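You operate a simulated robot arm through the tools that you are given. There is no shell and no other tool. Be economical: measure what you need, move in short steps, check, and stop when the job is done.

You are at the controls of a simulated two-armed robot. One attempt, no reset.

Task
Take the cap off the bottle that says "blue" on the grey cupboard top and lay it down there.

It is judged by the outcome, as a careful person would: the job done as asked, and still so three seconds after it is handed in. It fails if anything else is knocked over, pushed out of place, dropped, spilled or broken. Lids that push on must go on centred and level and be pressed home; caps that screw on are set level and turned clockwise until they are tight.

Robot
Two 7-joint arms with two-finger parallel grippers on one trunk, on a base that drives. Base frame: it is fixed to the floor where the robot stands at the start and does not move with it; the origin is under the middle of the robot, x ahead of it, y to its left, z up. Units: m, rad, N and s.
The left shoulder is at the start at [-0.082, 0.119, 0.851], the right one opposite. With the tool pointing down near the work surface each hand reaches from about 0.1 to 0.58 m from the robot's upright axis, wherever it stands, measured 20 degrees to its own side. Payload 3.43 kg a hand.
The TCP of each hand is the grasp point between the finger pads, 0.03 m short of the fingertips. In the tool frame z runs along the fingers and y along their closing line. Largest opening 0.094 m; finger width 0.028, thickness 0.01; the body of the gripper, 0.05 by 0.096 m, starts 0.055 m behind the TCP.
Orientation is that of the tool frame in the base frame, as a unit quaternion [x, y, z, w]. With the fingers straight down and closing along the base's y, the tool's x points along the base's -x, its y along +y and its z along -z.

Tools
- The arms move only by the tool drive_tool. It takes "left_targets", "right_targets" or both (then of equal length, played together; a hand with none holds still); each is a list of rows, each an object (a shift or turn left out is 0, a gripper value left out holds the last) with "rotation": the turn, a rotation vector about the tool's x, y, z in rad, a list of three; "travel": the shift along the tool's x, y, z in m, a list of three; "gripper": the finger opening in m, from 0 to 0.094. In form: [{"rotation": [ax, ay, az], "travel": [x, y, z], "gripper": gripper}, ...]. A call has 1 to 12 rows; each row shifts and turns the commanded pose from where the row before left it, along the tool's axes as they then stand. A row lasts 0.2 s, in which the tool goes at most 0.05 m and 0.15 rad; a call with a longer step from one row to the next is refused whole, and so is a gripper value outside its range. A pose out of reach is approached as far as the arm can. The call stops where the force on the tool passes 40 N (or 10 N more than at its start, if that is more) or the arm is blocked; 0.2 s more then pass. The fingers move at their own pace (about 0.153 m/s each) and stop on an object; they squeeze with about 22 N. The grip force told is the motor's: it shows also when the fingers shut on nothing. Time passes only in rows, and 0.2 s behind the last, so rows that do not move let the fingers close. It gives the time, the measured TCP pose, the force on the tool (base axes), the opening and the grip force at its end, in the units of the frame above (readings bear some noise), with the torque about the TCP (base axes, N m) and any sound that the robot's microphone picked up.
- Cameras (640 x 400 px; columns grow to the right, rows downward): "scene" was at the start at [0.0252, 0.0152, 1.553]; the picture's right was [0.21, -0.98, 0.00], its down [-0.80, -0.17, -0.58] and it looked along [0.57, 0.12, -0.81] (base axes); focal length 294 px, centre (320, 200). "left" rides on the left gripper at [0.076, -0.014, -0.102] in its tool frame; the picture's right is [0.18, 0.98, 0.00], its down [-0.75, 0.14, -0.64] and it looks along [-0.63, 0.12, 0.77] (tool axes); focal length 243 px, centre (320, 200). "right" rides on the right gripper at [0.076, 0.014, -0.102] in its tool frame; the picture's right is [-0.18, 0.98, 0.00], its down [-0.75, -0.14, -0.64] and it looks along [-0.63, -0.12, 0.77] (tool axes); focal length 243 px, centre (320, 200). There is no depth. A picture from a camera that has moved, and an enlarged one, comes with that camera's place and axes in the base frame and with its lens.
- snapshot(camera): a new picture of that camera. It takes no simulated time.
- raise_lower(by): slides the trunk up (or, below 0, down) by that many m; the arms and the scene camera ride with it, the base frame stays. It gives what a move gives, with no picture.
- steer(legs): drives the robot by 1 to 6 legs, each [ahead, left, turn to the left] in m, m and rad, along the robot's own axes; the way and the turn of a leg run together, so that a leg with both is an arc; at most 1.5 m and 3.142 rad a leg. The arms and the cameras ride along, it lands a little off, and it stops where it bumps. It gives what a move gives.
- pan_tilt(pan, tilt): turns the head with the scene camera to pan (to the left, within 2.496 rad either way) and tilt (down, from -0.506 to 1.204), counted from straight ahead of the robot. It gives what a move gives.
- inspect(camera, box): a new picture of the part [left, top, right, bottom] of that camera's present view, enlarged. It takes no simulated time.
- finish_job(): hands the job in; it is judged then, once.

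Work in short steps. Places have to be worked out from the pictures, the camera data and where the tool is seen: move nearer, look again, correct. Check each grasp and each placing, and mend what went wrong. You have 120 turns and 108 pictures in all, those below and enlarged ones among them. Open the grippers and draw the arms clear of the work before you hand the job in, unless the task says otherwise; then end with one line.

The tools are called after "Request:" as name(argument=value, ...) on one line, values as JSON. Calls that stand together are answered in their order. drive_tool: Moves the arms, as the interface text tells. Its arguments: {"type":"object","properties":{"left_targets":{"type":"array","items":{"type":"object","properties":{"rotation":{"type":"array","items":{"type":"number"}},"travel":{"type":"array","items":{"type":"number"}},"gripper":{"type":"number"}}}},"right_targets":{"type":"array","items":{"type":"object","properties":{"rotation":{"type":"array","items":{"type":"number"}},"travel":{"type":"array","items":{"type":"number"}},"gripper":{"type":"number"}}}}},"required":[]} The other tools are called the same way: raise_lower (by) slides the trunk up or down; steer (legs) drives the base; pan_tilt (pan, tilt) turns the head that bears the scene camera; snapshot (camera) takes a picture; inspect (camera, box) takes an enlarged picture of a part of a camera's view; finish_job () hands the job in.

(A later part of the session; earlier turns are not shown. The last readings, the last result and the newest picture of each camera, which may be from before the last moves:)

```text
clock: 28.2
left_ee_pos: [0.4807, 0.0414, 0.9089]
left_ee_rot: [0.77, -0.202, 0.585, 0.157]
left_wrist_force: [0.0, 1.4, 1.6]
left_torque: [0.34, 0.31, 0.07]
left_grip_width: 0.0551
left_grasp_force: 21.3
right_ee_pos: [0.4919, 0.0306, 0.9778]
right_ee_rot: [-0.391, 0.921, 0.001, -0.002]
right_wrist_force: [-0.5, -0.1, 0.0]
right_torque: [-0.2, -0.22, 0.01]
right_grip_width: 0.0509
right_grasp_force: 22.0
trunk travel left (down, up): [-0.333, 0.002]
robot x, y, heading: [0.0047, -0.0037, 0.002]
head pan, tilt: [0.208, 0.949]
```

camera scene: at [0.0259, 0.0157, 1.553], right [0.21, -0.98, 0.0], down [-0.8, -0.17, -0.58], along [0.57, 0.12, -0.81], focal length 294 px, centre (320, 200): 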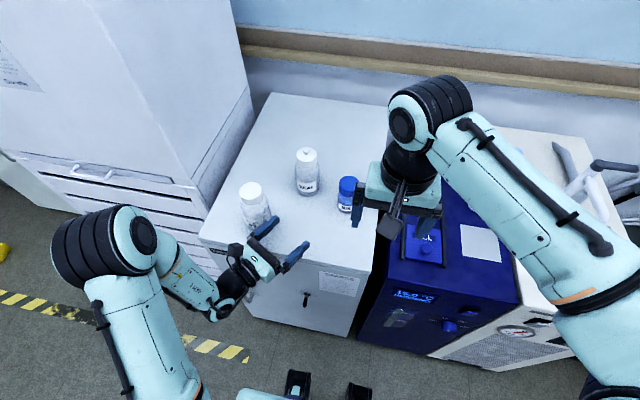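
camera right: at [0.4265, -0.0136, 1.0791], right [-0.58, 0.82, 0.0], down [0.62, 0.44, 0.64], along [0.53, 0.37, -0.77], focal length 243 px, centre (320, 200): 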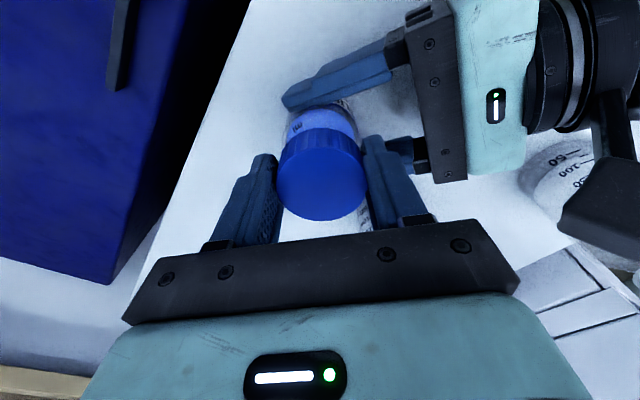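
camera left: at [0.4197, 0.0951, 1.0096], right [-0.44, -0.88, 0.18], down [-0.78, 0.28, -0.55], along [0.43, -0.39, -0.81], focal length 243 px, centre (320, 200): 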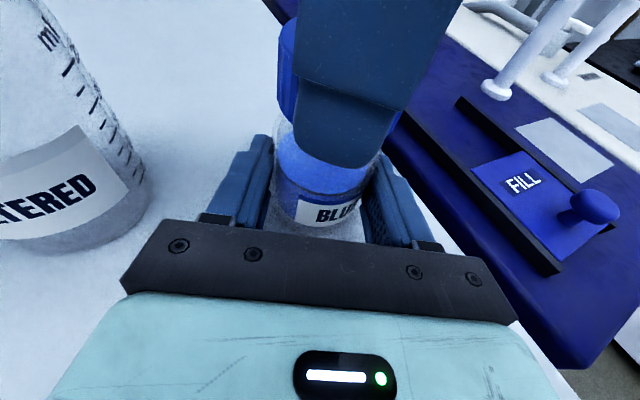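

Load is gone; the cap axis is near (0.492, 0.030). I keep turning by about 0.8 rad.

Request:
drive_tool(right_targets=[{"rotation": [0, 0, -0.13]}, {"rotation": [0, 0, -0.13]}, {"rotation": [0, 0, -0.13]}, {"rotation": [0, 0, -0.13]}, {"rotation": [0, 0, -0.13]}, {"rotation": [0, 0, -0.13]}])

Request:
snapshot(camera="left")

Request:
snapshot(camera="right")

```text
clock: 29.6
left_ee_pos: [0.481, 0.0428, 0.9079]
left_ee_rot: [0.77, -0.204, 0.584, 0.158]
left_wrist_force: [-13.4, -0.8, 2.7]
left_torque: [0.21, -0.7, -0.12]
left_grip_width: 0.055
left_grasp_force: 21.9
right_ee_pos: [0.4942, 0.0294, 0.9773]
right_ee_rot: [0.711, -0.704, 0.003, -0.002]
right_wrist_force: [15.2, 0.4, 0.2]
right_torque: [-0.1, -0.42, -0.1]
right_grip_width: 0.0512
right_grasp_force: 22.2
trunk travel left (down, up): [-0.333, 0.002]
robot x, y, heading: [-0.0035, -0.0015, -0.001]
head pan, tilt: [0.208, 0.949]
```

```text
70 pictures are left
camera left: at [0.4196, 0.0947, 1.0096], right [-0.45, -0.88, 0.18], down [-0.78, 0.28, -0.55], along [0.43, -0.39, -0.81], focal length 243 px, centre (320, 200)
```

left: 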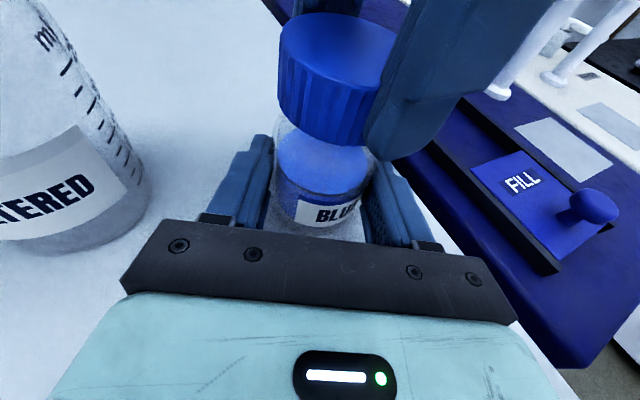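

```text
69 pictures are left
camera right: at [0.4792, -0.0475, 1.0794], right [-0.98, 0.17, 0.0], down [0.13, 0.76, 0.64], along [0.12, 0.63, -0.77], focal length 243 px, centre (320, 200)
```

right: 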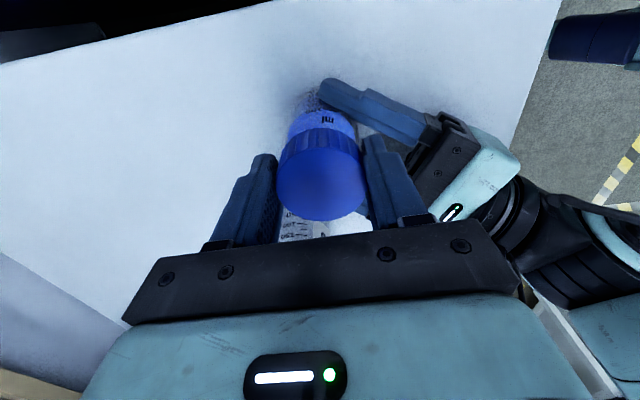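

Side load again lies along the hand's −y, so I shift 4 mm and turn further, toward the wrist's limit.

Request:
drive_tool(right_targets=[{"travel": [0, -0.004, 0]}, {"rotation": [0, 0, -0.13]}, {"rotation": [0, 0, -0.13]}, {"rotation": [0, 0, -0.13]}, {"rotation": [0, 0, -0.13]}, {}])

Request:
snapshot(camera="left")

```text
clock: 31.0
left_ee_pos: [0.4809, 0.042, 0.9083]
left_ee_rot: [0.77, -0.202, 0.585, 0.157]
left_wrist_force: [-7.7, -2.2, 0.0]
left_torque: [0.4, -0.47, -0.15]
left_grip_width: 0.055
left_grasp_force: 21.8
right_ee_pos: [0.4989, 0.0293, 0.9774]
right_ee_rot: [0.868, -0.497, 0.0, -0.001]
right_wrist_force: [10.4, 3.7, 3.1]
right_torque: [0.05, -0.09, -0.03]
right_grip_width: 0.0509
right_grasp_force: 22.0
trunk travel left (down, up): [-0.333, 0.002]
robot x, y, heading: [0.0029, 0.0004, 0.0]
head pan, tilt: [0.208, 0.949]
```

```text
68 pictures are left
camera left: at [0.4197, 0.0951, 1.0095], right [-0.45, -0.88, 0.18], down [-0.78, 0.28, -0.55], along [0.43, -0.39, -0.81], focal length 243 px, centre (320, 200)
```

left: 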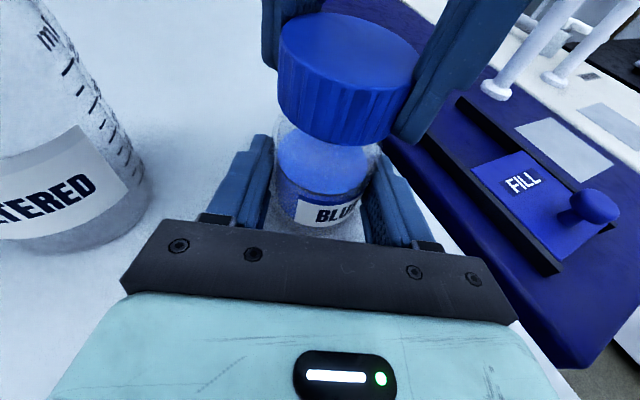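

Still smooth, with the body not turning. I recentre 3 mm and keep going in the same direction.

Request:
drive_tool(right_targets=[{"travel": [0, -0.003, 0]}, {"rotation": [0, 0, -0.13]}, {"rotation": [0, 0, -0.13]}, {"rotation": [0, 0, -0.13]}, {"rotation": [0, 0, -0.13]}, {"rotation": [0, 0, -0.13]}, {"rotation": [0, 0, -0.13]}, {}])

Request:
snapshot(camera="left")

Request:
snapshot(camera="scene")

```text
clock: 32.8
left_ee_pos: [0.4799, 0.0423, 0.9087]
left_ee_rot: [0.769, -0.204, 0.585, 0.159]
left_wrist_force: [-1.2, -7.4, -4.2]
left_torque: [0.76, -0.03, -0.21]
left_grip_width: 0.055
left_grasp_force: 21.8
right_ee_pos: [0.5005, 0.0319, 0.9779]
right_ee_rot: [0.992, -0.128, 0.0, -0.001]
right_wrist_force: [2.5, 11.4, 15.0]
right_torque: [0.38, 0.18, -0.07]
right_grip_width: 0.0509
right_grasp_force: 21.6
trunk travel left (down, up): [-0.333, 0.002]
robot x, y, heading: [-0.001, 0.0019, 0.002]
head pan, tilt: [0.208, 0.949]
```

```text
67 pictures are left
camera left: at [0.4194, 0.0947, 1.0096], right [-0.45, -0.88, 0.18], down [-0.78, 0.28, -0.55], along [0.43, -0.39, -0.81], focal length 243 px, centre (320, 200)
```

left: 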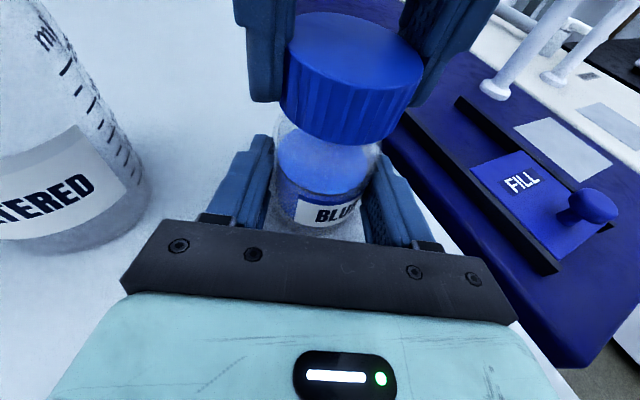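

```text
66 pictures are left
camera scene: at [0.0239, 0.0157, 1.6146], right [0.21, -0.98, 0.0], down [-0.8, -0.17, -0.58], along [0.57, 0.12, -0.81], focal length 294 px, centre (320, 200)
```

scene: 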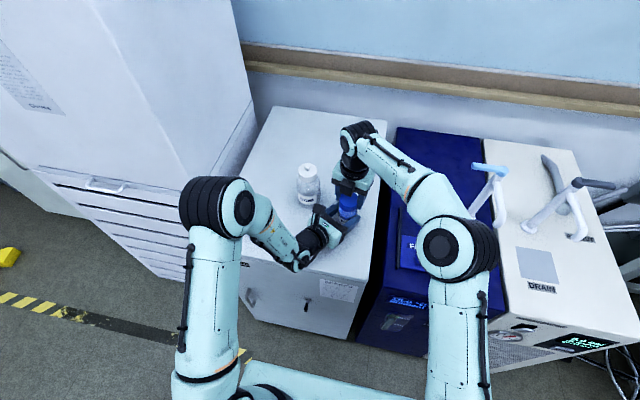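

The cap now pushes the hand up with 15 N, so it is rising on its thread. I give it 3 mm of lift, recentre, and continue with a little lift per step.

Request:
drive_tool(right_targets=[{"travel": [0, -0.003, -0.003]}, {"rotation": [0, 0, -0.13], "travel": [0, 0, -0.0003]}, {"rotation": [0, 0, -0.13], "travel": [0, 0, -0.0003]}, {"rotation": [0, 0, -0.13], "travel": [0, 0, -0.0003]}, {"rotation": [0, 0, -0.13], "travel": [0, 0, -0.0003]}, {"rotation": [0, 0, -0.13], "travel": [0, 0, -0.0003]}, {}])

Request:
snapshot(camera="left")

```text
clock: 34.4
left_ee_pos: [0.4808, 0.0422, 0.9107]
left_ee_rot: [0.768, -0.203, 0.586, 0.159]
left_wrist_force: [-5.3, -14.2, 7.0]
left_torque: [0.6, -0.18, -0.23]
left_grip_width: 0.0552
left_grasp_force: 21.9
right_ee_pos: [0.5009, 0.0354, 0.9807]
right_ee_rot: [0.981, 0.194, 0.0, -0.001]
right_wrist_force: [5.7, 14.7, -10.0]
right_torque: [0.43, -0.39, -0.1]
right_grip_width: 0.051
right_grasp_force: 22.5
trunk travel left (down, up): [-0.333, 0.002]
robot x, y, heading: [0.0011, -0.0028, 0.005]
head pan, tilt: [0.208, 0.949]
```

```text
65 pictures are left
camera left: at [0.42, 0.0944, 1.0103], right [-0.45, -0.88, 0.18], down [-0.78, 0.28, -0.56], along [0.44, -0.39, -0.81], focal length 243 px, centre (320, 200)
```

left: 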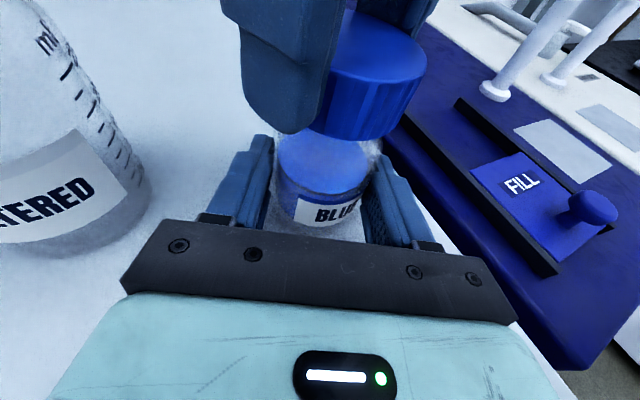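

The readings fit a cap axis about 5 mm off the hand's pivot along the finger width. I'll check in the right view before regripping.

Request:
snapshot(camera="right")

Request:
inspect(camera="scene", box=[290, 150, 400, 240])

```text
64 pictures are left
camera right: at [0.5753, 0.0509, 1.0823], right [0.2, -0.98, 0.0], down [-0.75, -0.16, 0.64], along [-0.63, -0.13, -0.77], focal length 243 px, centre (320, 200)
```

right: 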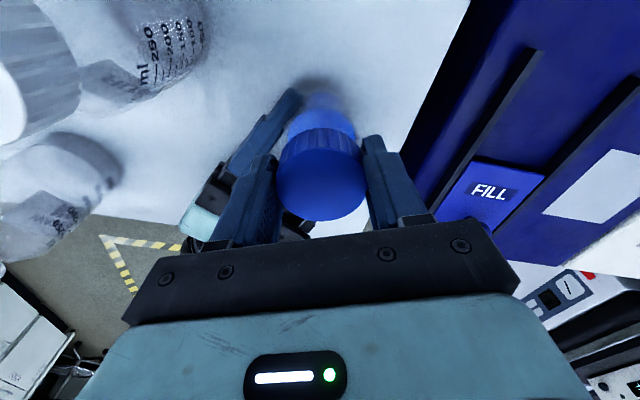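

```text
4.44 times, centred on (345, 195) of scene
camera zoom: at [0.0245, 0.0153, 1.6146], right [0.21, -0.98, 0.0], down [-0.8, -0.17, -0.58], along [0.57, 0.12, -0.81], focal length 1308 px, centre (209, 222)
```

zoom: 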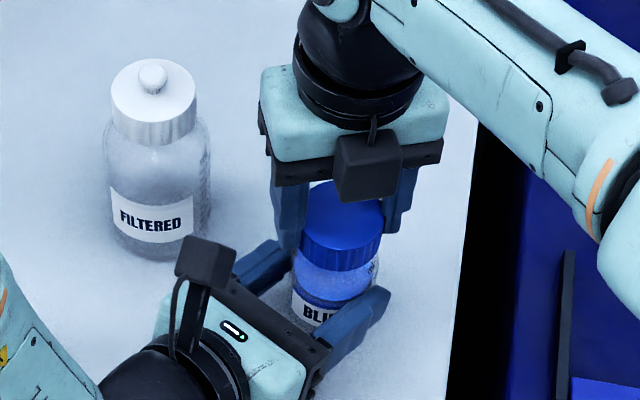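

The cap still looks centred in the hand. I ease the upward pull, release, lift clear 4 cm, and start turning the hand back.

Request:
drive_tool(right_targets=[{"travel": [0, 0, 0.0015]}, {"gripper": 0.075}, {"gripper": 0.08}, {"travel": [0, 0, -0.04]}, {"rotation": [0, 0, 0.14]}, {"rotation": [0, 0, 0.14]}, {"rotation": [0, 0, 0.14]}, {"rotation": [0, 0, 0.14]}, {"rotation": [0, 0, 0.14]}, {"rotation": [0, 0, 0.14]}, {"rotation": [0, 0, 0.14]}, {"rotation": [0, 0, 0.14]}])

Request:
snapshot(camera="left")

```text
clock: 37.0
left_ee_pos: [0.4815, 0.0423, 0.9084]
left_ee_rot: [0.77, -0.202, 0.584, 0.157]
left_wrist_force: [-0.7, 0.8, 0.1]
left_torque: [-0.01, 0.0, -0.01]
left_grip_width: 0.0549
left_grasp_force: 21.7
right_ee_pos: [0.5018, 0.0339, 1.0212]
right_ee_rot: [0.933, -0.359, -0.001, 0.0]
right_wrist_force: [0.0, -0.4, -0.6]
right_torque: [-0.02, -0.02, 0.04]
right_grip_width: 0.08
right_grasp_force: 0.1
trunk travel left (down, up): [-0.333, 0.002]
robot x, y, heading: [0.0036, -0.0, 0.005]
head pan, tilt: [0.208, 0.949]
```

```text
62 pictures are left
camera left: at [0.42, 0.0952, 1.0094], right [-0.44, -0.88, 0.18], down [-0.78, 0.28, -0.55], along [0.43, -0.39, -0.81], focal length 243 px, centre (320, 200)
```

left: 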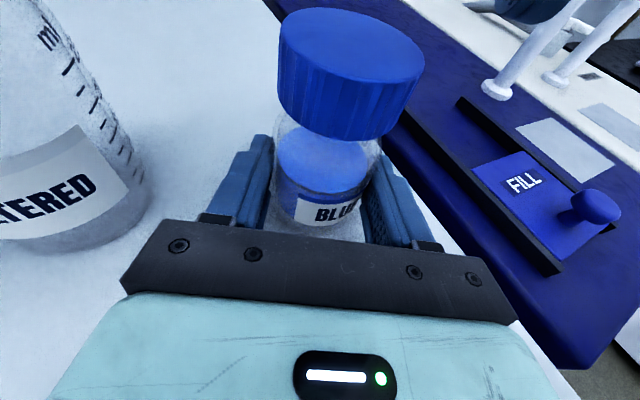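

The cap has risen a little and stays level; the body is unmoved. I keep turning the hand back.

Request:
drive_tool(right_targets=[{"rotation": [0, 0, 0.145]}, {"rotation": [0, 0, 0.145]}, {"rotation": [0, 0, 0.145]}, {"rotation": [0, 0, 0.145]}, {"rotation": [0, 0, 0.145]}, {"rotation": [0, 0, 0.145]}, {"rotation": [0, 0, 0.145]}, {"rotation": [0, 0, 0.145]}, {"rotation": [0, 0, 0.145]}, {"rotation": [0, 0, 0.145]}, {"rotation": [0, 0, 0.145]}, {"rotation": [0, 0, 0.145]}])

Request:
drive_tool(right_targets=[{"rotation": [0, 0, 0.13]}, {"rotation": [0, 0, 0.13]}, {"rotation": [0, 0, 0.13]}, {"rotation": [0, 0, 0.13]}, {"rotation": [0, 0, 0.13]}, {}])

Request:
snapshot(camera="right")

```text
clock: 39.6
left_ee_pos: [0.4817, 0.0439, 0.9079]
left_ee_rot: [0.769, -0.203, 0.585, 0.158]
left_wrist_force: [-0.6, 0.7, -2.3]
left_torque: [0.02, 0.02, -0.02]
left_grip_width: 0.0551
left_grasp_force: 21.9
right_ee_pos: [0.4994, 0.0333, 1.02]
right_ee_rot: [-0.327, 0.945, 0.0, -0.001]
right_wrist_force: [1.1, -0.1, -0.5]
right_torque: [-0.01, -0.01, -0.01]
right_grip_width: 0.0802
right_grasp_force: 0.1
trunk travel left (down, up): [-0.333, 0.002]
robot x, y, heading: [0.0011, 0.0015, 0.004]
head pan, tilt: [0.208, 0.949]
```

```text
clock: 41.0
left_ee_pos: [0.4808, 0.0438, 0.9094]
left_ee_rot: [0.769, -0.202, 0.585, 0.157]
left_wrist_force: [1.4, 0.8, -0.1]
left_torque: [0.04, 0.06, 0.05]
left_grip_width: 0.0549
left_grasp_force: 21.5
right_ee_pos: [0.5012, 0.0337, 1.0203]
right_ee_rot: [-0.009, 1.0, 0.0, 0.0]
right_wrist_force: [-0.1, 0.1, -0.1]
right_torque: [0.03, 0.01, 0.0]
right_grip_width: 0.08
right_grasp_force: 0.1
trunk travel left (down, up): [-0.333, 0.002]
robot x, y, heading: [-0.0005, 0.0022, 0.004]
head pan, tilt: [0.208, 0.949]
```

```text
61 pictures are left
camera right: at [0.4231, 0.0468, 1.1219], right [0.17, 0.99, 0.0], down [0.76, -0.13, 0.64], along [0.63, -0.11, -0.77], focal length 243 px, centre (320, 200)
```

right: 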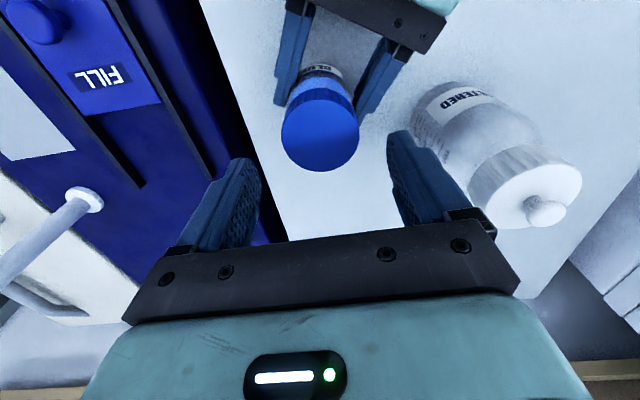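

The cap axis reads (0.491, 0.035), so the hand had drifted 10 mm in x. I correct that, descend, and regrip.

Request:
drive_tool(right_targets=[{"travel": [0.01, 0.001, 0]}, {"travel": [0, 0, 0.02]}, {"travel": [0, 0, 0.021]}, {}])

Request:
snapshot(camera="right")

```text
clock: 42.0
left_ee_pos: [0.4816, 0.0426, 0.9095]
left_ee_rot: [0.77, -0.203, 0.584, 0.157]
left_wrist_force: [-0.2, 0.3, -0.2]
left_torque: [0.05, 0.04, -0.03]
left_grip_width: 0.0548
left_grasp_force: 21.9
right_ee_pos: [0.49, 0.0348, 0.9798]
right_ee_rot: [-0.009, 1.0, -0.001, 0.0]
right_wrist_force: [-0.9, -0.3, -0.1]
right_torque: [0.01, 0.01, 0.01]
right_grip_width: 0.08
right_grasp_force: 0.1
trunk travel left (down, up): [-0.333, 0.002]
robot x, y, heading: [-0.0012, -0.0034, 0.007]
head pan, tilt: [0.208, 0.949]
```

```text
60 pictures are left
camera right: at [0.4127, 0.0472, 1.0803], right [0.16, 0.99, 0.0], down [0.76, -0.13, 0.64], along [0.63, -0.11, -0.77], focal length 243 px, centre (320, 200)
```

right: 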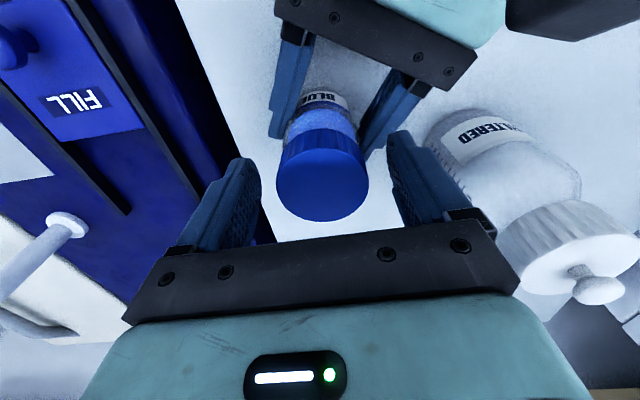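

Centred within about 1 mm. I close on the cap and read the load.

Request:
drive_tool(right_targets=[{"travel": [0, 0.001, 0], "gripper": 0.06}, {"gripper": 0.05}, {"gripper": 0.02}, {}, {}])

```text
clock: 43.2
left_ee_pos: [0.482, 0.0441, 0.9083]
left_ee_rot: [0.77, -0.203, 0.584, 0.157]
left_wrist_force: [-1.0, 3.7, 0.2]
left_torque: [-0.05, 0.02, 0.01]
left_grip_width: 0.0549
left_grasp_force: 22.4
right_ee_pos: [0.4916, 0.0346, 0.9797]
right_ee_rot: [-0.01, 1.0, -0.001, 0.001]
right_wrist_force: [1.7, -3.2, 0.4]
right_torque: [-0.09, -0.03, 0.01]
right_grip_width: 0.051
right_grasp_force: 21.4
trunk travel left (down, up): [-0.333, 0.002]
robot x, y, heading: [0.0009, -0.0001, -0.001]
head pan, tilt: [0.208, 0.949]
```

Small load only. I turn counter-clockwise again, 1.56 rad with a slight lift to follow the thread.

Request:
drive_tool(right_targets=[{"rotation": [0, 0, -0.13], "travel": [0, -0.001, -0.0001]}, {"rotation": [0, 0, -0.13], "travel": [0, 0, -0.0001]}, {"rotation": [0, 0, -0.13], "travel": [0, 0, -0.0001]}, {"rotation": [0, 0, -0.13], "travel": [0, 0, -0.0001]}, {"rotation": [0, 0, -0.13], "travel": [0, 0, -0.0001]}, {"rotation": [0, 0, -0.13], "travel": [0, 0, -0.0001]}, {"rotation": [0, 0, -0.13], "travel": [0, 0, -0.0001]}, {"rotation": [0, 0, -0.13], "travel": [0, 0, -0.0001]}, {"rotation": [0, 0, -0.13], "travel": [0, 0, -0.0001]}, {"rotation": [0, 0, -0.13], "travel": [0, 0, -0.0001]}, {"rotation": [0, 0, -0.13], "travel": [0, 0, -0.0001]}, {"rotation": [0, 0, -0.13], "travel": [0, 0, -0.0001]}])

Request:
snapshot(camera="left")

```text
clock: 45.8
left_ee_pos: [0.4813, 0.0442, 0.908]
left_ee_rot: [0.769, -0.202, 0.586, 0.157]
left_wrist_force: [-12.6, 20.0, 4.4]
left_torque: [-0.51, -0.56, 0.27]
left_grip_width: 0.0555
left_grasp_force: 21.8
right_ee_pos: [0.493, 0.0329, 0.9811]
right_ee_rot: [0.71, -0.704, 0.003, 0.001]
right_wrist_force: [14.1, -16.4, 2.0]
right_torque: [-0.47, -0.48, -0.26]
right_grip_width: 0.0509
right_grasp_force: 21.9
trunk travel left (down, up): [-0.333, 0.002]
robot x, y, heading: [0.0002, 0.0007, 0.001]
head pan, tilt: [0.208, 0.949]
```

```text
59 pictures are left
camera left: at [0.4197, 0.0958, 1.0097], right [-0.44, -0.88, 0.18], down [-0.78, 0.28, -0.55], along [0.44, -0.39, -0.81], focal length 243 px, centre (320, 200)
```

left: 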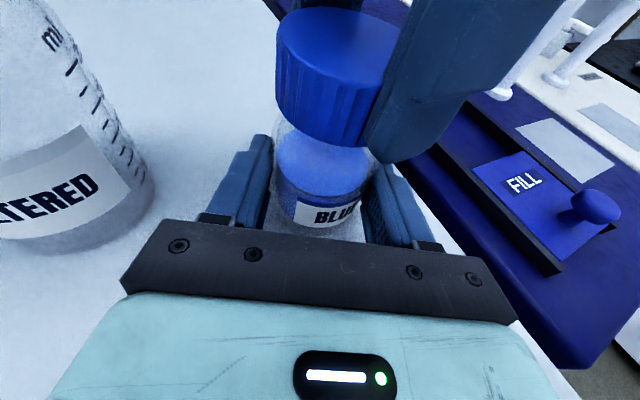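

Side load built up to about 21 N. I open slightly to release it, recentre the hand on the cap axis, and look.

Request:
drive_tool(right_targets=[{"gripper": 0.064}, {}, {}])

Request:
snapshot(camera="right")

Request:
snapshot(camera="left")

```text
clock: 46.6
left_ee_pos: [0.4809, 0.042, 0.9096]
left_ee_rot: [0.769, -0.203, 0.585, 0.158]
left_wrist_force: [-0.2, -0.7, -0.8]
left_torque: [-0.01, 0.0, 0.01]
left_grip_width: 0.0553
left_grasp_force: 21.9
right_ee_pos: [0.4903, 0.0341, 0.9793]
right_ee_rot: [0.711, -0.703, 0.0, 0.001]
right_wrist_force: [-0.7, -0.4, 0.3]
right_torque: [-0.01, 0.0, 0.0]
right_grip_width: 0.0639
right_grasp_force: 0.0
trunk travel left (down, up): [-0.333, 0.002]
robot x, y, heading: [-0.0026, -0.0028, 0.003]
head pan, tilt: [0.208, 0.949]
```

```text
58 pictures are left
camera right: at [0.4754, -0.0417, 1.0817], right [-0.98, 0.17, 0.0], down [0.13, 0.76, 0.64], along [0.11, 0.63, -0.77], focal length 243 px, centre (320, 200)
```

right: 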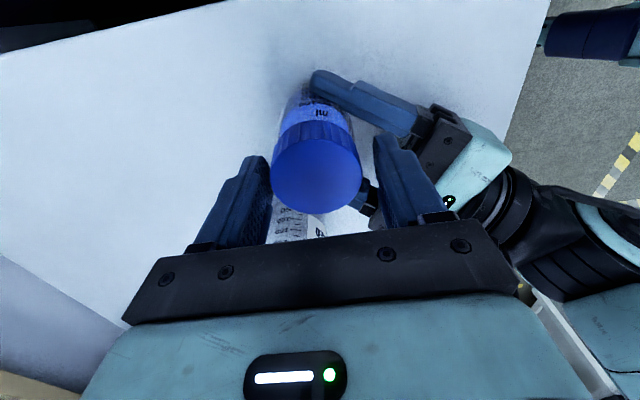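

```text
57 pictures are left
camera left: at [0.4199, 0.0949, 1.0097], right [-0.45, -0.88, 0.18], down [-0.78, 0.28, -0.55], along [0.43, -0.39, -0.81], focal length 243 px, centre (320, 200)
```

left: 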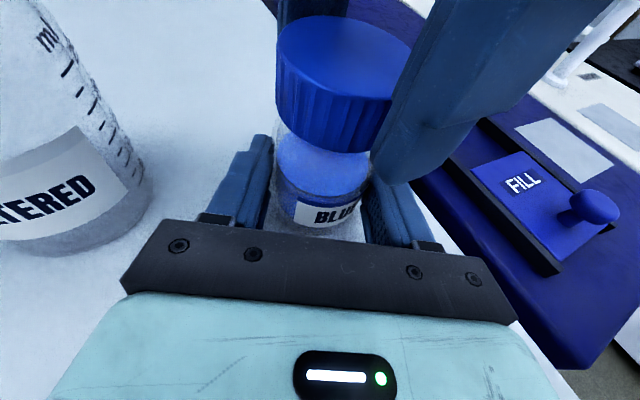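

The cap seems to have shifted a few mm away from the left hand; I check whether the bottle is leaning.

Request:
inspect(camera="scene", box=[300, 160, 390, 240])

Request:
inspect(camera="left", box=[220, 0, 460, 240])

Request:
inspect(camera="right", box=[200, 50, 460, 260])

```text
5.00 times, centred on (345, 200) of scene
camera zoom: at [0.0244, 0.0152, 1.6146], right [0.21, -0.98, 0.0], down [-0.8, -0.17, -0.58], along [0.57, 0.12, -0.81], focal length 1471 px, centre (195, 200)
```

zoom: 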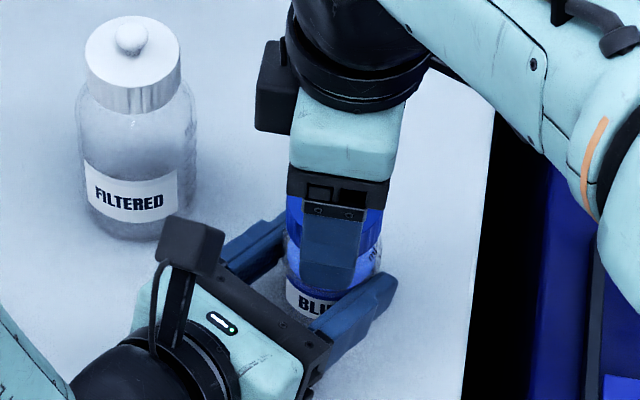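

```text
1.67 times, centred on (340, 120) of left
camera zoom: at [0.4199, 0.0949, 1.0097], right [-0.45, -0.88, 0.18], down [-0.78, 0.28, -0.55], along [0.43, -0.39, -0.81], focal length 404 px, centre (287, 333)
```

zoom: 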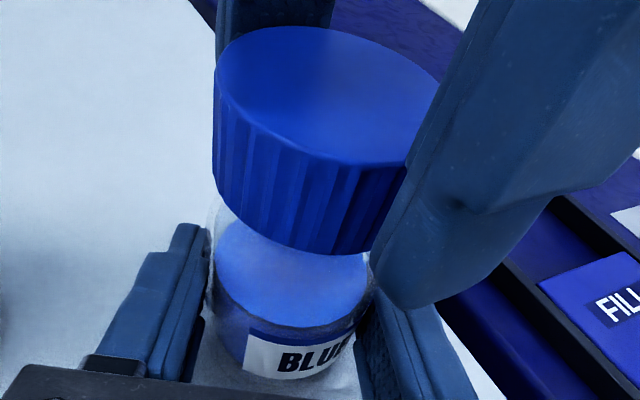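

```text
1.90 times, centred on (330, 155) of right
camera zoom: at [0.4754, -0.0417, 1.0817], right [-0.98, 0.17, 0.0], down [0.13, 0.76, 0.64], along [0.11, 0.63, -0.77], focal length 462 px, centre (301, 286)
```

zoom: 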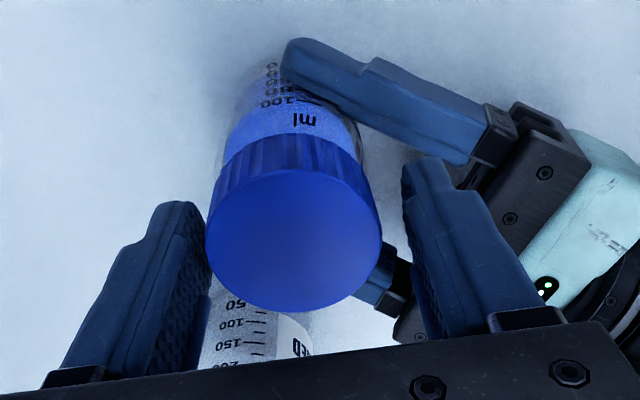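

The cap sits about 3 mm +x and 5 mm −y of the hand centre. I recentre there, regrip, and read the forces.

Request:
drive_tool(right_targets=[{"travel": [0.005, -0.003, 0]}, {"gripper": 0.05}, {"gripper": 0.02}, {}, {}])

Request:
snapshot(camera="right")

```text
clock: 47.8
left_ee_pos: [0.4814, 0.0431, 0.9096]
left_ee_rot: [0.769, -0.202, 0.585, 0.158]
left_wrist_force: [-1.1, -0.5, -0.2]
left_torque: [0.03, 0.09, 0.04]
left_grip_width: 0.0556
left_grasp_force: 22.2
right_ee_pos: [0.4924, 0.0291, 0.9811]
right_ee_rot: [0.71, -0.704, 0.0, 0.0]
right_wrist_force: [0.2, -0.8, 0.6]
right_torque: [-0.03, 0.02, 0.0]
right_grip_width: 0.0503
right_grasp_force: 21.9
trunk travel left (down, up): [-0.333, 0.002]
robot x, y, heading: [0.0007, -0.0029, -0.001]
head pan, tilt: [0.208, 0.949]
```

```text
53 pictures are left
camera right: at [0.4782, -0.047, 1.0818], right [-0.98, 0.17, 0.0], down [0.13, 0.76, 0.64], along [0.11, 0.63, -0.77], focal length 243 px, centre (320, 200)
```

right: 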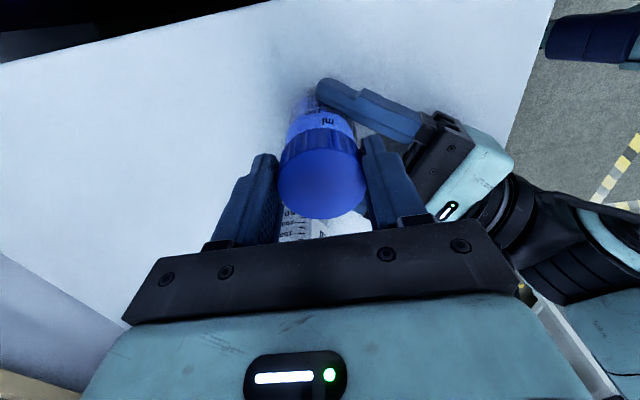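

No load at all now. I do a gentle 3 mm lift test to see whether the cap is already free.

Request:
drive_tool(right_targets=[{"travel": [0, 0, -0.0015]}, {"travel": [0, 0, -0.0015]}, {}])

Request:
snapshot(camera="left")

```text
clock: 48.6
left_ee_pos: [0.4809, 0.0424, 0.9091]
left_ee_rot: [0.769, -0.202, 0.586, 0.157]
left_wrist_force: [-0.5, -0.1, 1.2]
left_torque: [0.02, 0.07, -0.03]
left_grip_width: 0.0552
left_grasp_force: 21.7
right_ee_pos: [0.4943, 0.0301, 0.9828]
right_ee_rot: [0.71, -0.704, -0.001, 0.0]
right_wrist_force: [-0.4, 0.3, -0.3]
right_torque: [0.0, -0.04, 0.01]
right_grip_width: 0.0507
right_grasp_force: 21.6
trunk travel left (down, up): [-0.333, 0.002]
robot x, y, heading: [0.0008, -0.0004, 0.004]
head pan, tilt: [0.208, 0.949]
```

```text
52 pictures are left
camera left: at [0.4199, 0.0952, 1.0096], right [-0.44, -0.88, 0.18], down [-0.78, 0.28, -0.55], along [0.44, -0.39, -0.81], focal length 243 px, centre (320, 200)
```

left: 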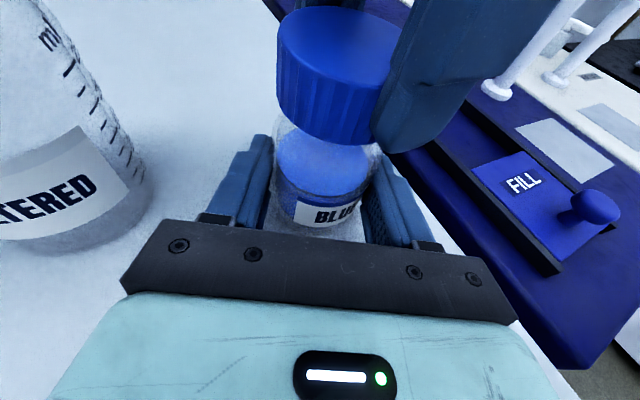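

It lifts with no force on either hand, so the cap is off the thread. I lift 3 cm more and check.

Request:
drive_tool(right_targets=[{"travel": [0, 0, -0.005]}, {"travel": [0, 0, -0.01]}, {"travel": [0, 0, -0.02]}, {}])

Request:
snapshot(camera="left")

Request:
snapshot(camera="right")

```text
clock: 49.6
left_ee_pos: [0.481, 0.0438, 0.9105]
left_ee_rot: [0.77, -0.202, 0.585, 0.157]
left_wrist_force: [-1.9, 0.0, -0.1]
left_torque: [0.06, 0.07, 0.0]
left_grip_width: 0.0551
left_grasp_force: 22.1
right_ee_pos: [0.4934, 0.0281, 1.0188]
right_ee_rot: [0.711, -0.704, 0.0, 0.0]
right_wrist_force: [0.3, -0.1, -0.8]
right_torque: [0.02, -0.01, -0.01]
right_grip_width: 0.0503
right_grasp_force: 22.7
trunk travel left (down, up): [-0.333, 0.002]
robot x, y, heading: [0.0015, -0.002, 0.002]
head pan, tilt: [0.208, 0.949]
```

```text
51 pictures are left
camera left: at [0.4198, 0.0953, 1.0096], right [-0.44, -0.88, 0.18], down [-0.78, 0.28, -0.55], along [0.44, -0.39, -0.81], focal length 243 px, centre (320, 200)
```

left: 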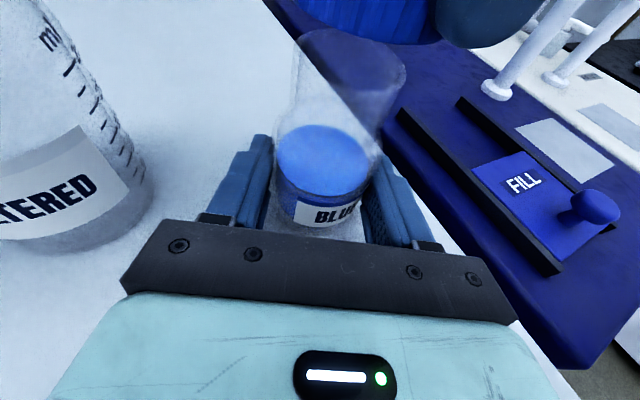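

```text
50 pictures are left
camera right: at [0.4779, -0.0469, 1.1199], right [-0.98, 0.17, 0.0], down [0.13, 0.76, 0.64], along [0.11, 0.63, -0.77], focal length 243 px, centre (320, 200)
```

right: 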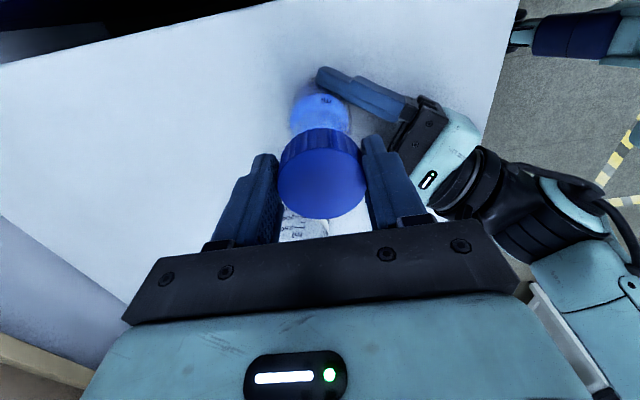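

The cap is off and in the right hand. I raise it and move it aside to the right so the left hand can let go of the bottle.

Request:
drive_tool(right_targets=[{"travel": [0, 0, -0.04]}, {"travel": [0, 0.005, -0.03]}, {"travel": [0.03, 0.015, 0]}, {"travel": [0.03, 0.015, 0]}, {"travel": [0.03, 0.01, 0]}, {}])

Request:
inspect(camera="scene", box=[220, 120, 420, 260])

```text
clock: 51.0
left_ee_pos: [0.4807, 0.0433, 0.9097]
left_ee_rot: [0.769, -0.202, 0.585, 0.158]
left_wrist_force: [-0.5, -1.0, 0.4]
left_torque: [0.06, 0.08, -0.02]
left_grip_width: 0.055
left_grasp_force: 22.0
right_ee_pos: [0.4508, -0.059, 1.0885]
right_ee_rot: [0.71, -0.704, 0.001, 0.0]
right_wrist_force: [0.3, 0.2, -0.9]
right_torque: [0.02, -0.02, 0.01]
right_grip_width: 0.0507
right_grasp_force: 21.3
trunk travel left (down, up): [-0.333, 0.002]
robot x, y, heading: [-0.0004, 0.0018, -0.003]
head pan, tilt: [0.208, 0.949]
```

```text
2.86 times, centred on (320, 190) of scene
camera zoom: at [0.0243, 0.0157, 1.6146], right [0.21, -0.98, 0.0], down [-0.8, -0.17, -0.58], along [0.57, 0.12, -0.81], focal length 841 px, centre (320, 229)
```

zoom: 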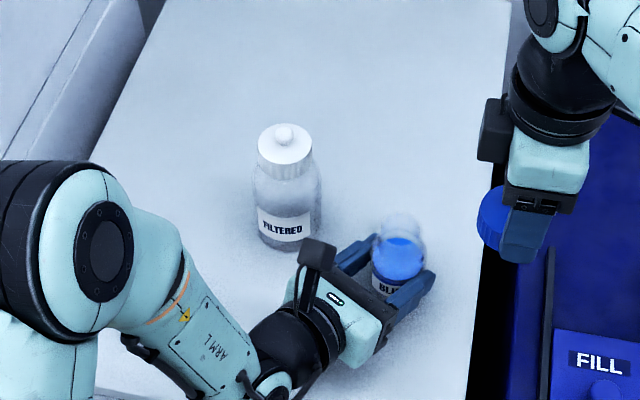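

N9 is hidden behind the left forearm in this view; I check it in the other views before moving the left arm.

Request:
snapshot(camera="right")

Request:
snapshot(camera="scene")

```text
48 pictures are left
camera right: at [0.4347, -0.1353, 1.1896], right [-0.98, 0.17, 0.0], down [0.13, 0.76, 0.64], along [0.11, 0.63, -0.77], focal length 243 px, centre (320, 200)
```

right: 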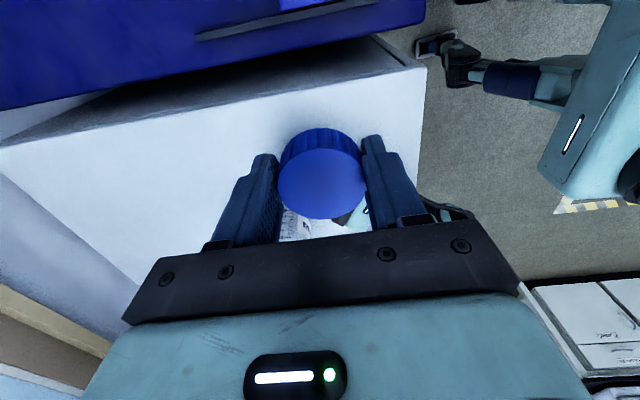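

```text
47 pictures are left
camera scene: at [0.0243, 0.0157, 1.6146], right [0.21, -0.98, 0.0], down [-0.8, -0.17, -0.58], along [0.57, 0.12, -0.81], focal length 294 px, centre (320, 200)
```

scene: 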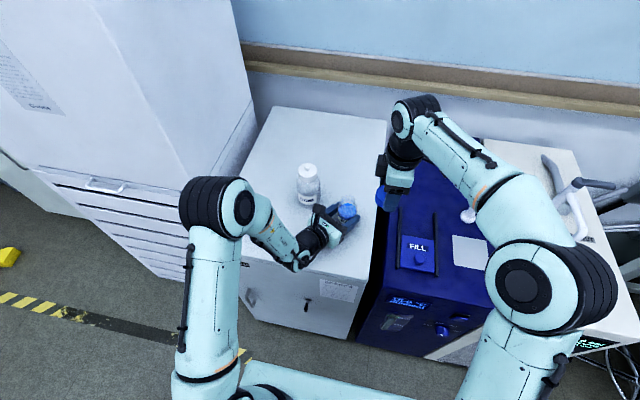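

Nothing suggests contact. I release the bottle slowly with the left hand and rise straight up around it by 12 cm.

Request:
drive_tool(left_targets=[{"gripper": 0.058}, {"gripper": 0.064}, {"gripper": 0.08}, {"gripper": 0.094}, {}, {"travel": [0.0193, 0, -0.0052]}, {"travel": [0.029, 0, -0.0078]}, {"travel": [0.029, 0, -0.0078]}, {"travel": [0.0386, 0, -0.0104]}, {}])

Request:
snapshot(camera="left")

Request:
inspect(camera="scene", box=[220, 120, 420, 260])

```text
clock: 53.2
left_ee_pos: [0.482, 0.0448, 1.0283]
left_ee_rot: [0.769, -0.202, 0.585, 0.158]
left_wrist_force: [0.6, 0.2, 0.3]
left_torque: [0.01, 0.01, -0.01]
left_grip_width: 0.0939
left_grasp_force: 0.0
right_ee_pos: [0.4507, -0.0586, 1.0882]
right_ee_rot: [0.71, -0.704, 0.0, 0.0]
right_wrist_force: [0.2, 0.3, -0.4]
right_torque: [0.0, 0.0, 0.0]
right_grip_width: 0.0503
right_grasp_force: 22.1
trunk travel left (down, up): [-0.333, 0.002]
robot x, y, heading: [-0.0021, -0.0019, -0.0]
head pan, tilt: [0.208, 0.949]
```

```text
46 pictures are left
camera left: at [0.4209, 0.0971, 1.1292], right [-0.44, -0.88, 0.18], down [-0.78, 0.28, -0.55], along [0.43, -0.39, -0.81], focal length 243 px, centre (320, 200)
```

left: 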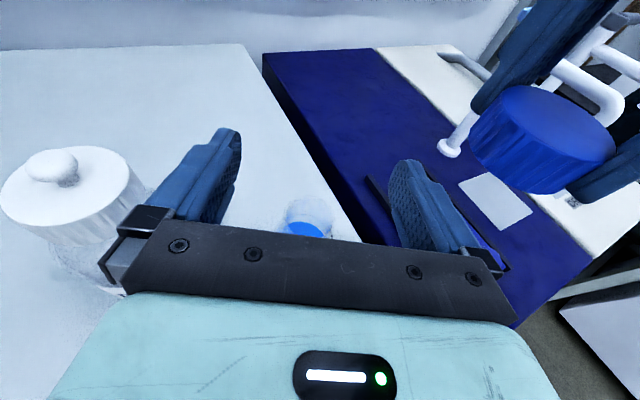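

```text
2.86 times, centred on (320, 190) of scene
camera zoom: at [0.0248, 0.0153, 1.6146], right [0.21, -0.98, 0.0], down [-0.8, -0.17, -0.58], along [0.57, 0.12, -0.81], focal length 841 px, centre (320, 229)
```

zoom: 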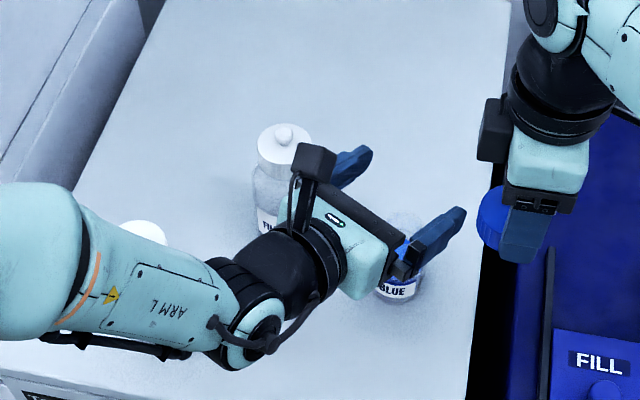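

BLUE stands uncapped and upright, N9's cap is visible in place. I withdraw the left hand up and out to the left.

Request:
drive_tool(left_targets=[{"travel": [0.033, 0, -0.009]}, {"travel": [0.033, 0, -0.009]}, {"travel": [0.033, 0, -0.009]}, {"travel": [-0.0105, -0.0276, -0.038]}, {"travel": [-0.0105, -0.0276, -0.038]}, {"travel": [-0.0105, -0.0276, -0.038]}, {"travel": [-0.0105, -0.0276, -0.038]}, {"travel": [-0.0105, -0.0276, -0.038]}, {"travel": [-0.0105, -0.0276, -0.038]}, {"travel": [-0.0105, -0.0276, -0.038]}])

Request:
snapshot(camera="scene")

```text
clock: 55.4
left_ee_pos: [0.3388, 0.3479, 1.1305]
left_ee_rot: [0.77, -0.203, 0.584, 0.158]
left_wrist_force: [-0.5, -0.4, 0.1]
left_torque: [-0.02, -0.01, -0.02]
left_grip_width: 0.0939
left_grasp_force: 0.0
right_ee_pos: [0.4487, -0.0578, 1.0885]
right_ee_rot: [0.71, -0.704, 0.0, 0.001]
right_wrist_force: [0.0, -0.6, -0.4]
right_torque: [-0.01, 0.02, 0.01]
right_grip_width: 0.0502
right_grasp_force: 21.9
trunk travel left (down, up): [-0.333, 0.002]
robot x, y, heading: [0.0017, -0.0029, 0.004]
head pan, tilt: [0.208, 0.949]
```

```text
44 pictures are left
camera scene: at [0.0242, 0.0161, 1.6146], right [0.21, -0.98, 0.0], down [-0.8, -0.17, -0.58], along [0.57, 0.12, -0.81], focal length 294 px, centre (320, 200)
```

scene: 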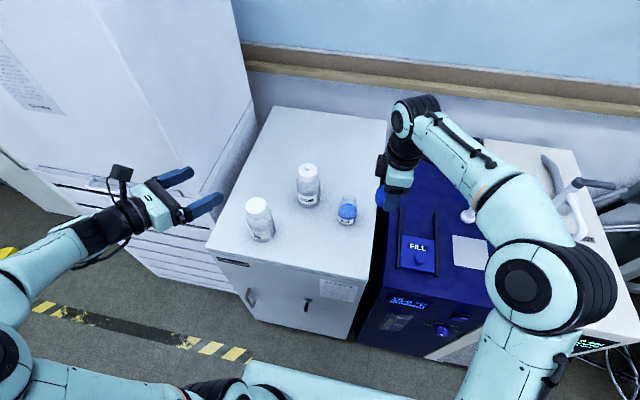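

All three bottles stand. I carry the cap to a clear spot near (0.385, 0.08) in front of the bottle and go down to z≈0.96.

Request:
drive_tool(right_targets=[{"travel": [-0.0345, 0.016, 0]}, {"travel": [-0.0345, 0.016, 0]}, {"travel": [-0.0345, 0.016, 0]}, {"travel": [-0.0345, 0.016, 0]}, {"travel": [0, 0, 0.043]}, {"travel": [0, 0, 0.043]}, {"travel": [0, 0, 0.043]}, {}])

Request:
snapshot(camera="scene")

Request:
snapshot(camera="right")

```text
clock: 57.2
left_ee_pos: [0.3394, 0.346, 1.1296]
left_ee_rot: [0.769, -0.202, 0.586, 0.157]
left_wrist_force: [-0.2, 0.1, 0.3]
left_torque: [-0.01, -0.03, 0.02]
left_grip_width: 0.0941
left_grasp_force: 0.0
right_ee_pos: [0.3847, 0.0786, 0.959]
right_ee_rot: [0.711, -0.703, 0.0, 0.0]
right_wrist_force: [0.3, -0.2, -0.5]
right_torque: [-0.01, -0.02, 0.02]
right_grip_width: 0.0501
right_grasp_force: 21.9
trunk travel left (down, up): [-0.333, 0.002]
robot x, y, heading: [0.0046, 0.0023, 0.003]
head pan, tilt: [0.208, 0.949]
```

```text
43 pictures are left
camera scene: at [0.0242, 0.0152, 1.6146], right [0.21, -0.98, 0.0], down [-0.8, -0.17, -0.58], along [0.57, 0.12, -0.81], focal length 294 px, centre (320, 200)
```

scene: 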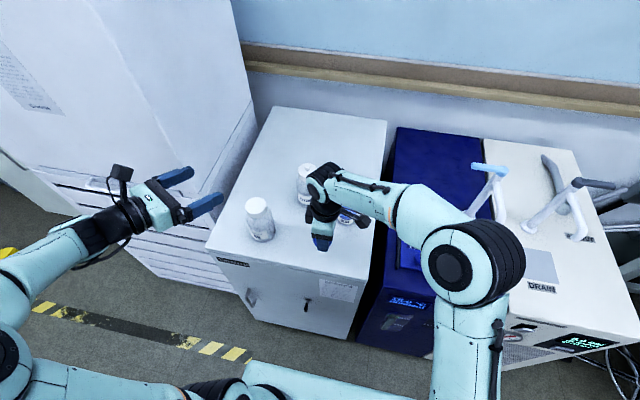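

```text
42 pictures are left
camera right: at [0.3695, 0.0009, 1.0605], right [-0.98, 0.18, 0.0], down [0.13, 0.76, 0.64], along [0.11, 0.63, -0.77], focal length 243 px, centre (320, 200)
```

right: 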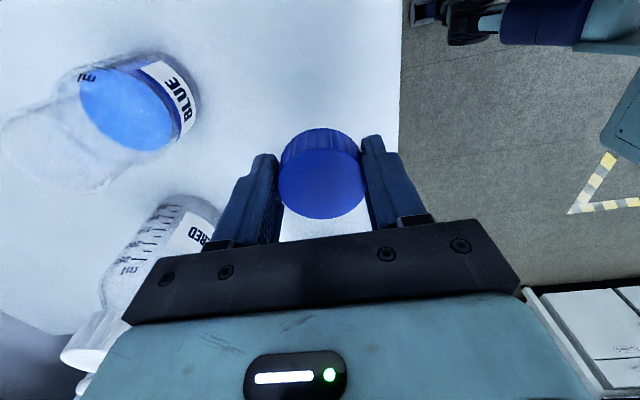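

The spot is clear, with the front edge about 5 cm away. I descend 4 cm, then in small steps to touch.

Request:
drive_tool(right_targets=[{"travel": [0, 0, 0.02]}, {"travel": [0, 0, 0.015]}, {"travel": [0, 0, 0.005]}, {}])

Request:
inspect(camera="right", box=[200, 80, 440, 240])

```text
clock: 58.2
left_ee_pos: [0.3395, 0.3473, 1.1313]
left_ee_rot: [0.77, -0.203, 0.584, 0.158]
left_wrist_force: [0.3, 0.5, -0.2]
left_torque: [0.03, 0.02, 0.06]
left_grip_width: 0.0941
left_grasp_force: 0.1
right_ee_pos: [0.3839, 0.077, 0.9171]
right_ee_rot: [0.71, -0.704, 0.001, 0.001]
right_wrist_force: [0.1, 0.4, -0.7]
right_torque: [-0.01, -0.02, 0.04]
right_grip_width: 0.0505
right_grasp_force: 21.6
trunk travel left (down, up): [-0.333, 0.002]
robot x, y, heading: [-0.0012, 0.0002, -0.001]
head pan, tilt: [0.208, 0.949]
```

```text
2.50 times, centred on (320, 160) of right
camera zoom: at [0.3686, 0.0003, 1.0204], right [-0.98, 0.18, 0.0], down [0.13, 0.76, 0.64], along [0.11, 0.63, -0.77], focal length 606 px, centre (320, 300)
```

zoom: 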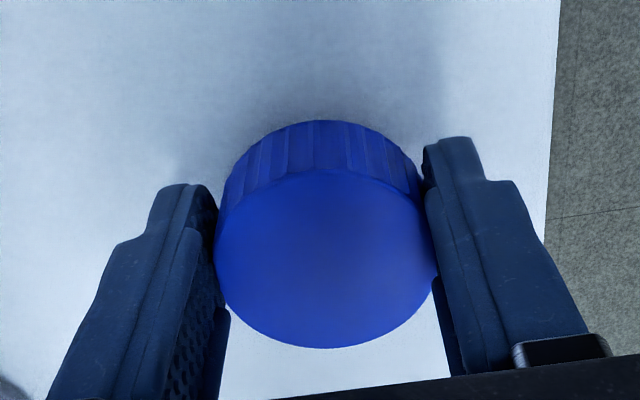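

No contact yet at 0.917. I step down 2 mm at a time.

Request:
drive_tool(right_targets=[{"travel": [0, 0, 0.002]}, {"travel": [0, 0, 0.002]}, {}])

Request:
drive_tool(right_targets=[{"travel": [0, 0, 0.002]}, {"travel": [0, 0, 0.001]}, {}])

```text
clock: 59.0
left_ee_pos: [0.3393, 0.3468, 1.1323]
left_ee_rot: [0.77, -0.203, 0.584, 0.158]
left_wrist_force: [-0.2, -0.3, -1.1]
left_torque: [-0.01, 0.02, -0.01]
left_grip_width: 0.0941
left_grasp_force: 0.1
right_ee_pos: [0.3838, 0.0773, 0.9154]
right_ee_rot: [0.71, -0.705, 0.0, 0.0]
right_wrist_force: [-1.1, 0.0, -0.6]
right_torque: [-0.02, -0.03, 0.02]
right_grip_width: 0.0503
right_grasp_force: 21.7
trunk travel left (down, up): [-0.333, 0.002]
robot x, y, heading: [0.0006, 0.003, -0.002]
head pan, tilt: [0.208, 0.949]
```

```text
clock: 59.8
left_ee_pos: [0.3397, 0.3465, 1.1321]
left_ee_rot: [0.77, -0.203, 0.584, 0.157]
left_wrist_force: [-0.6, -0.4, 0.0]
left_torque: [0.01, 0.04, 0.0]
left_grip_width: 0.0939
left_grasp_force: 0.2
right_ee_pos: [0.3824, 0.0764, 0.9127]
right_ee_rot: [0.71, -0.704, 0.001, 0.001]
right_wrist_force: [0.6, -0.5, -0.7]
right_torque: [0.03, 0.02, -0.04]
right_grip_width: 0.0504
right_grasp_force: 22.5
trunk travel left (down, up): [-0.333, 0.002]
robot x, y, heading: [0.0026, -0.0016, 0.001]
head pan, tilt: [0.208, 0.949]
```

Still free; I keep stepping down.

Request:
drive_tool(right_targets=[{"travel": [0, 0, 0.0015]}, {"travel": [0, 0, 0.0015]}, {}])

Request:
drive_tool(right_targets=[{"travel": [0, 0, 0.0015]}, {"travel": [0, 0, 0.0015]}, {}])

```text
clock: 60.6
left_ee_pos: [0.3399, 0.3469, 1.1309]
left_ee_rot: [0.77, -0.203, 0.584, 0.157]
left_wrist_force: [0.0, 0.2, -1.0]
left_torque: [-0.02, -0.02, -0.02]
left_grip_width: 0.0941
left_grasp_force: 0.0
right_ee_pos: [0.3832, 0.0759, 0.9092]
right_ee_rot: [0.71, -0.704, 0.0, 0.0]
right_wrist_force: [-0.4, -0.8, 0.2]
right_torque: [-0.01, -0.05, 0.07]
right_grip_width: 0.0502
right_grasp_force: 22.4
trunk travel left (down, up): [-0.333, 0.002]
robot x, y, heading: [0.0014, -0.0012, 0.006]
head pan, tilt: [0.208, 0.949]
```

```text
clock: 61.4
left_ee_pos: [0.3399, 0.3463, 1.1303]
left_ee_rot: [0.77, -0.203, 0.584, 0.158]
left_wrist_force: [-0.4, -0.2, 0.4]
left_torque: [0.01, 0.01, 0.02]
left_grip_width: 0.0939
left_grasp_force: 0.0
right_ee_pos: [0.3841, 0.0763, 0.9081]
right_ee_rot: [0.71, -0.704, 0.001, 0.0]
right_wrist_force: [0.5, -0.6, -0.8]
right_torque: [-0.03, -0.01, -0.01]
right_grip_width: 0.0503
right_grasp_force: 22.3
trunk travel left (down, up): [-0.333, 0.002]
robot x, y, heading: [0.0008, -0.0001, 0.006]
head pan, tilt: [0.208, 0.949]
```

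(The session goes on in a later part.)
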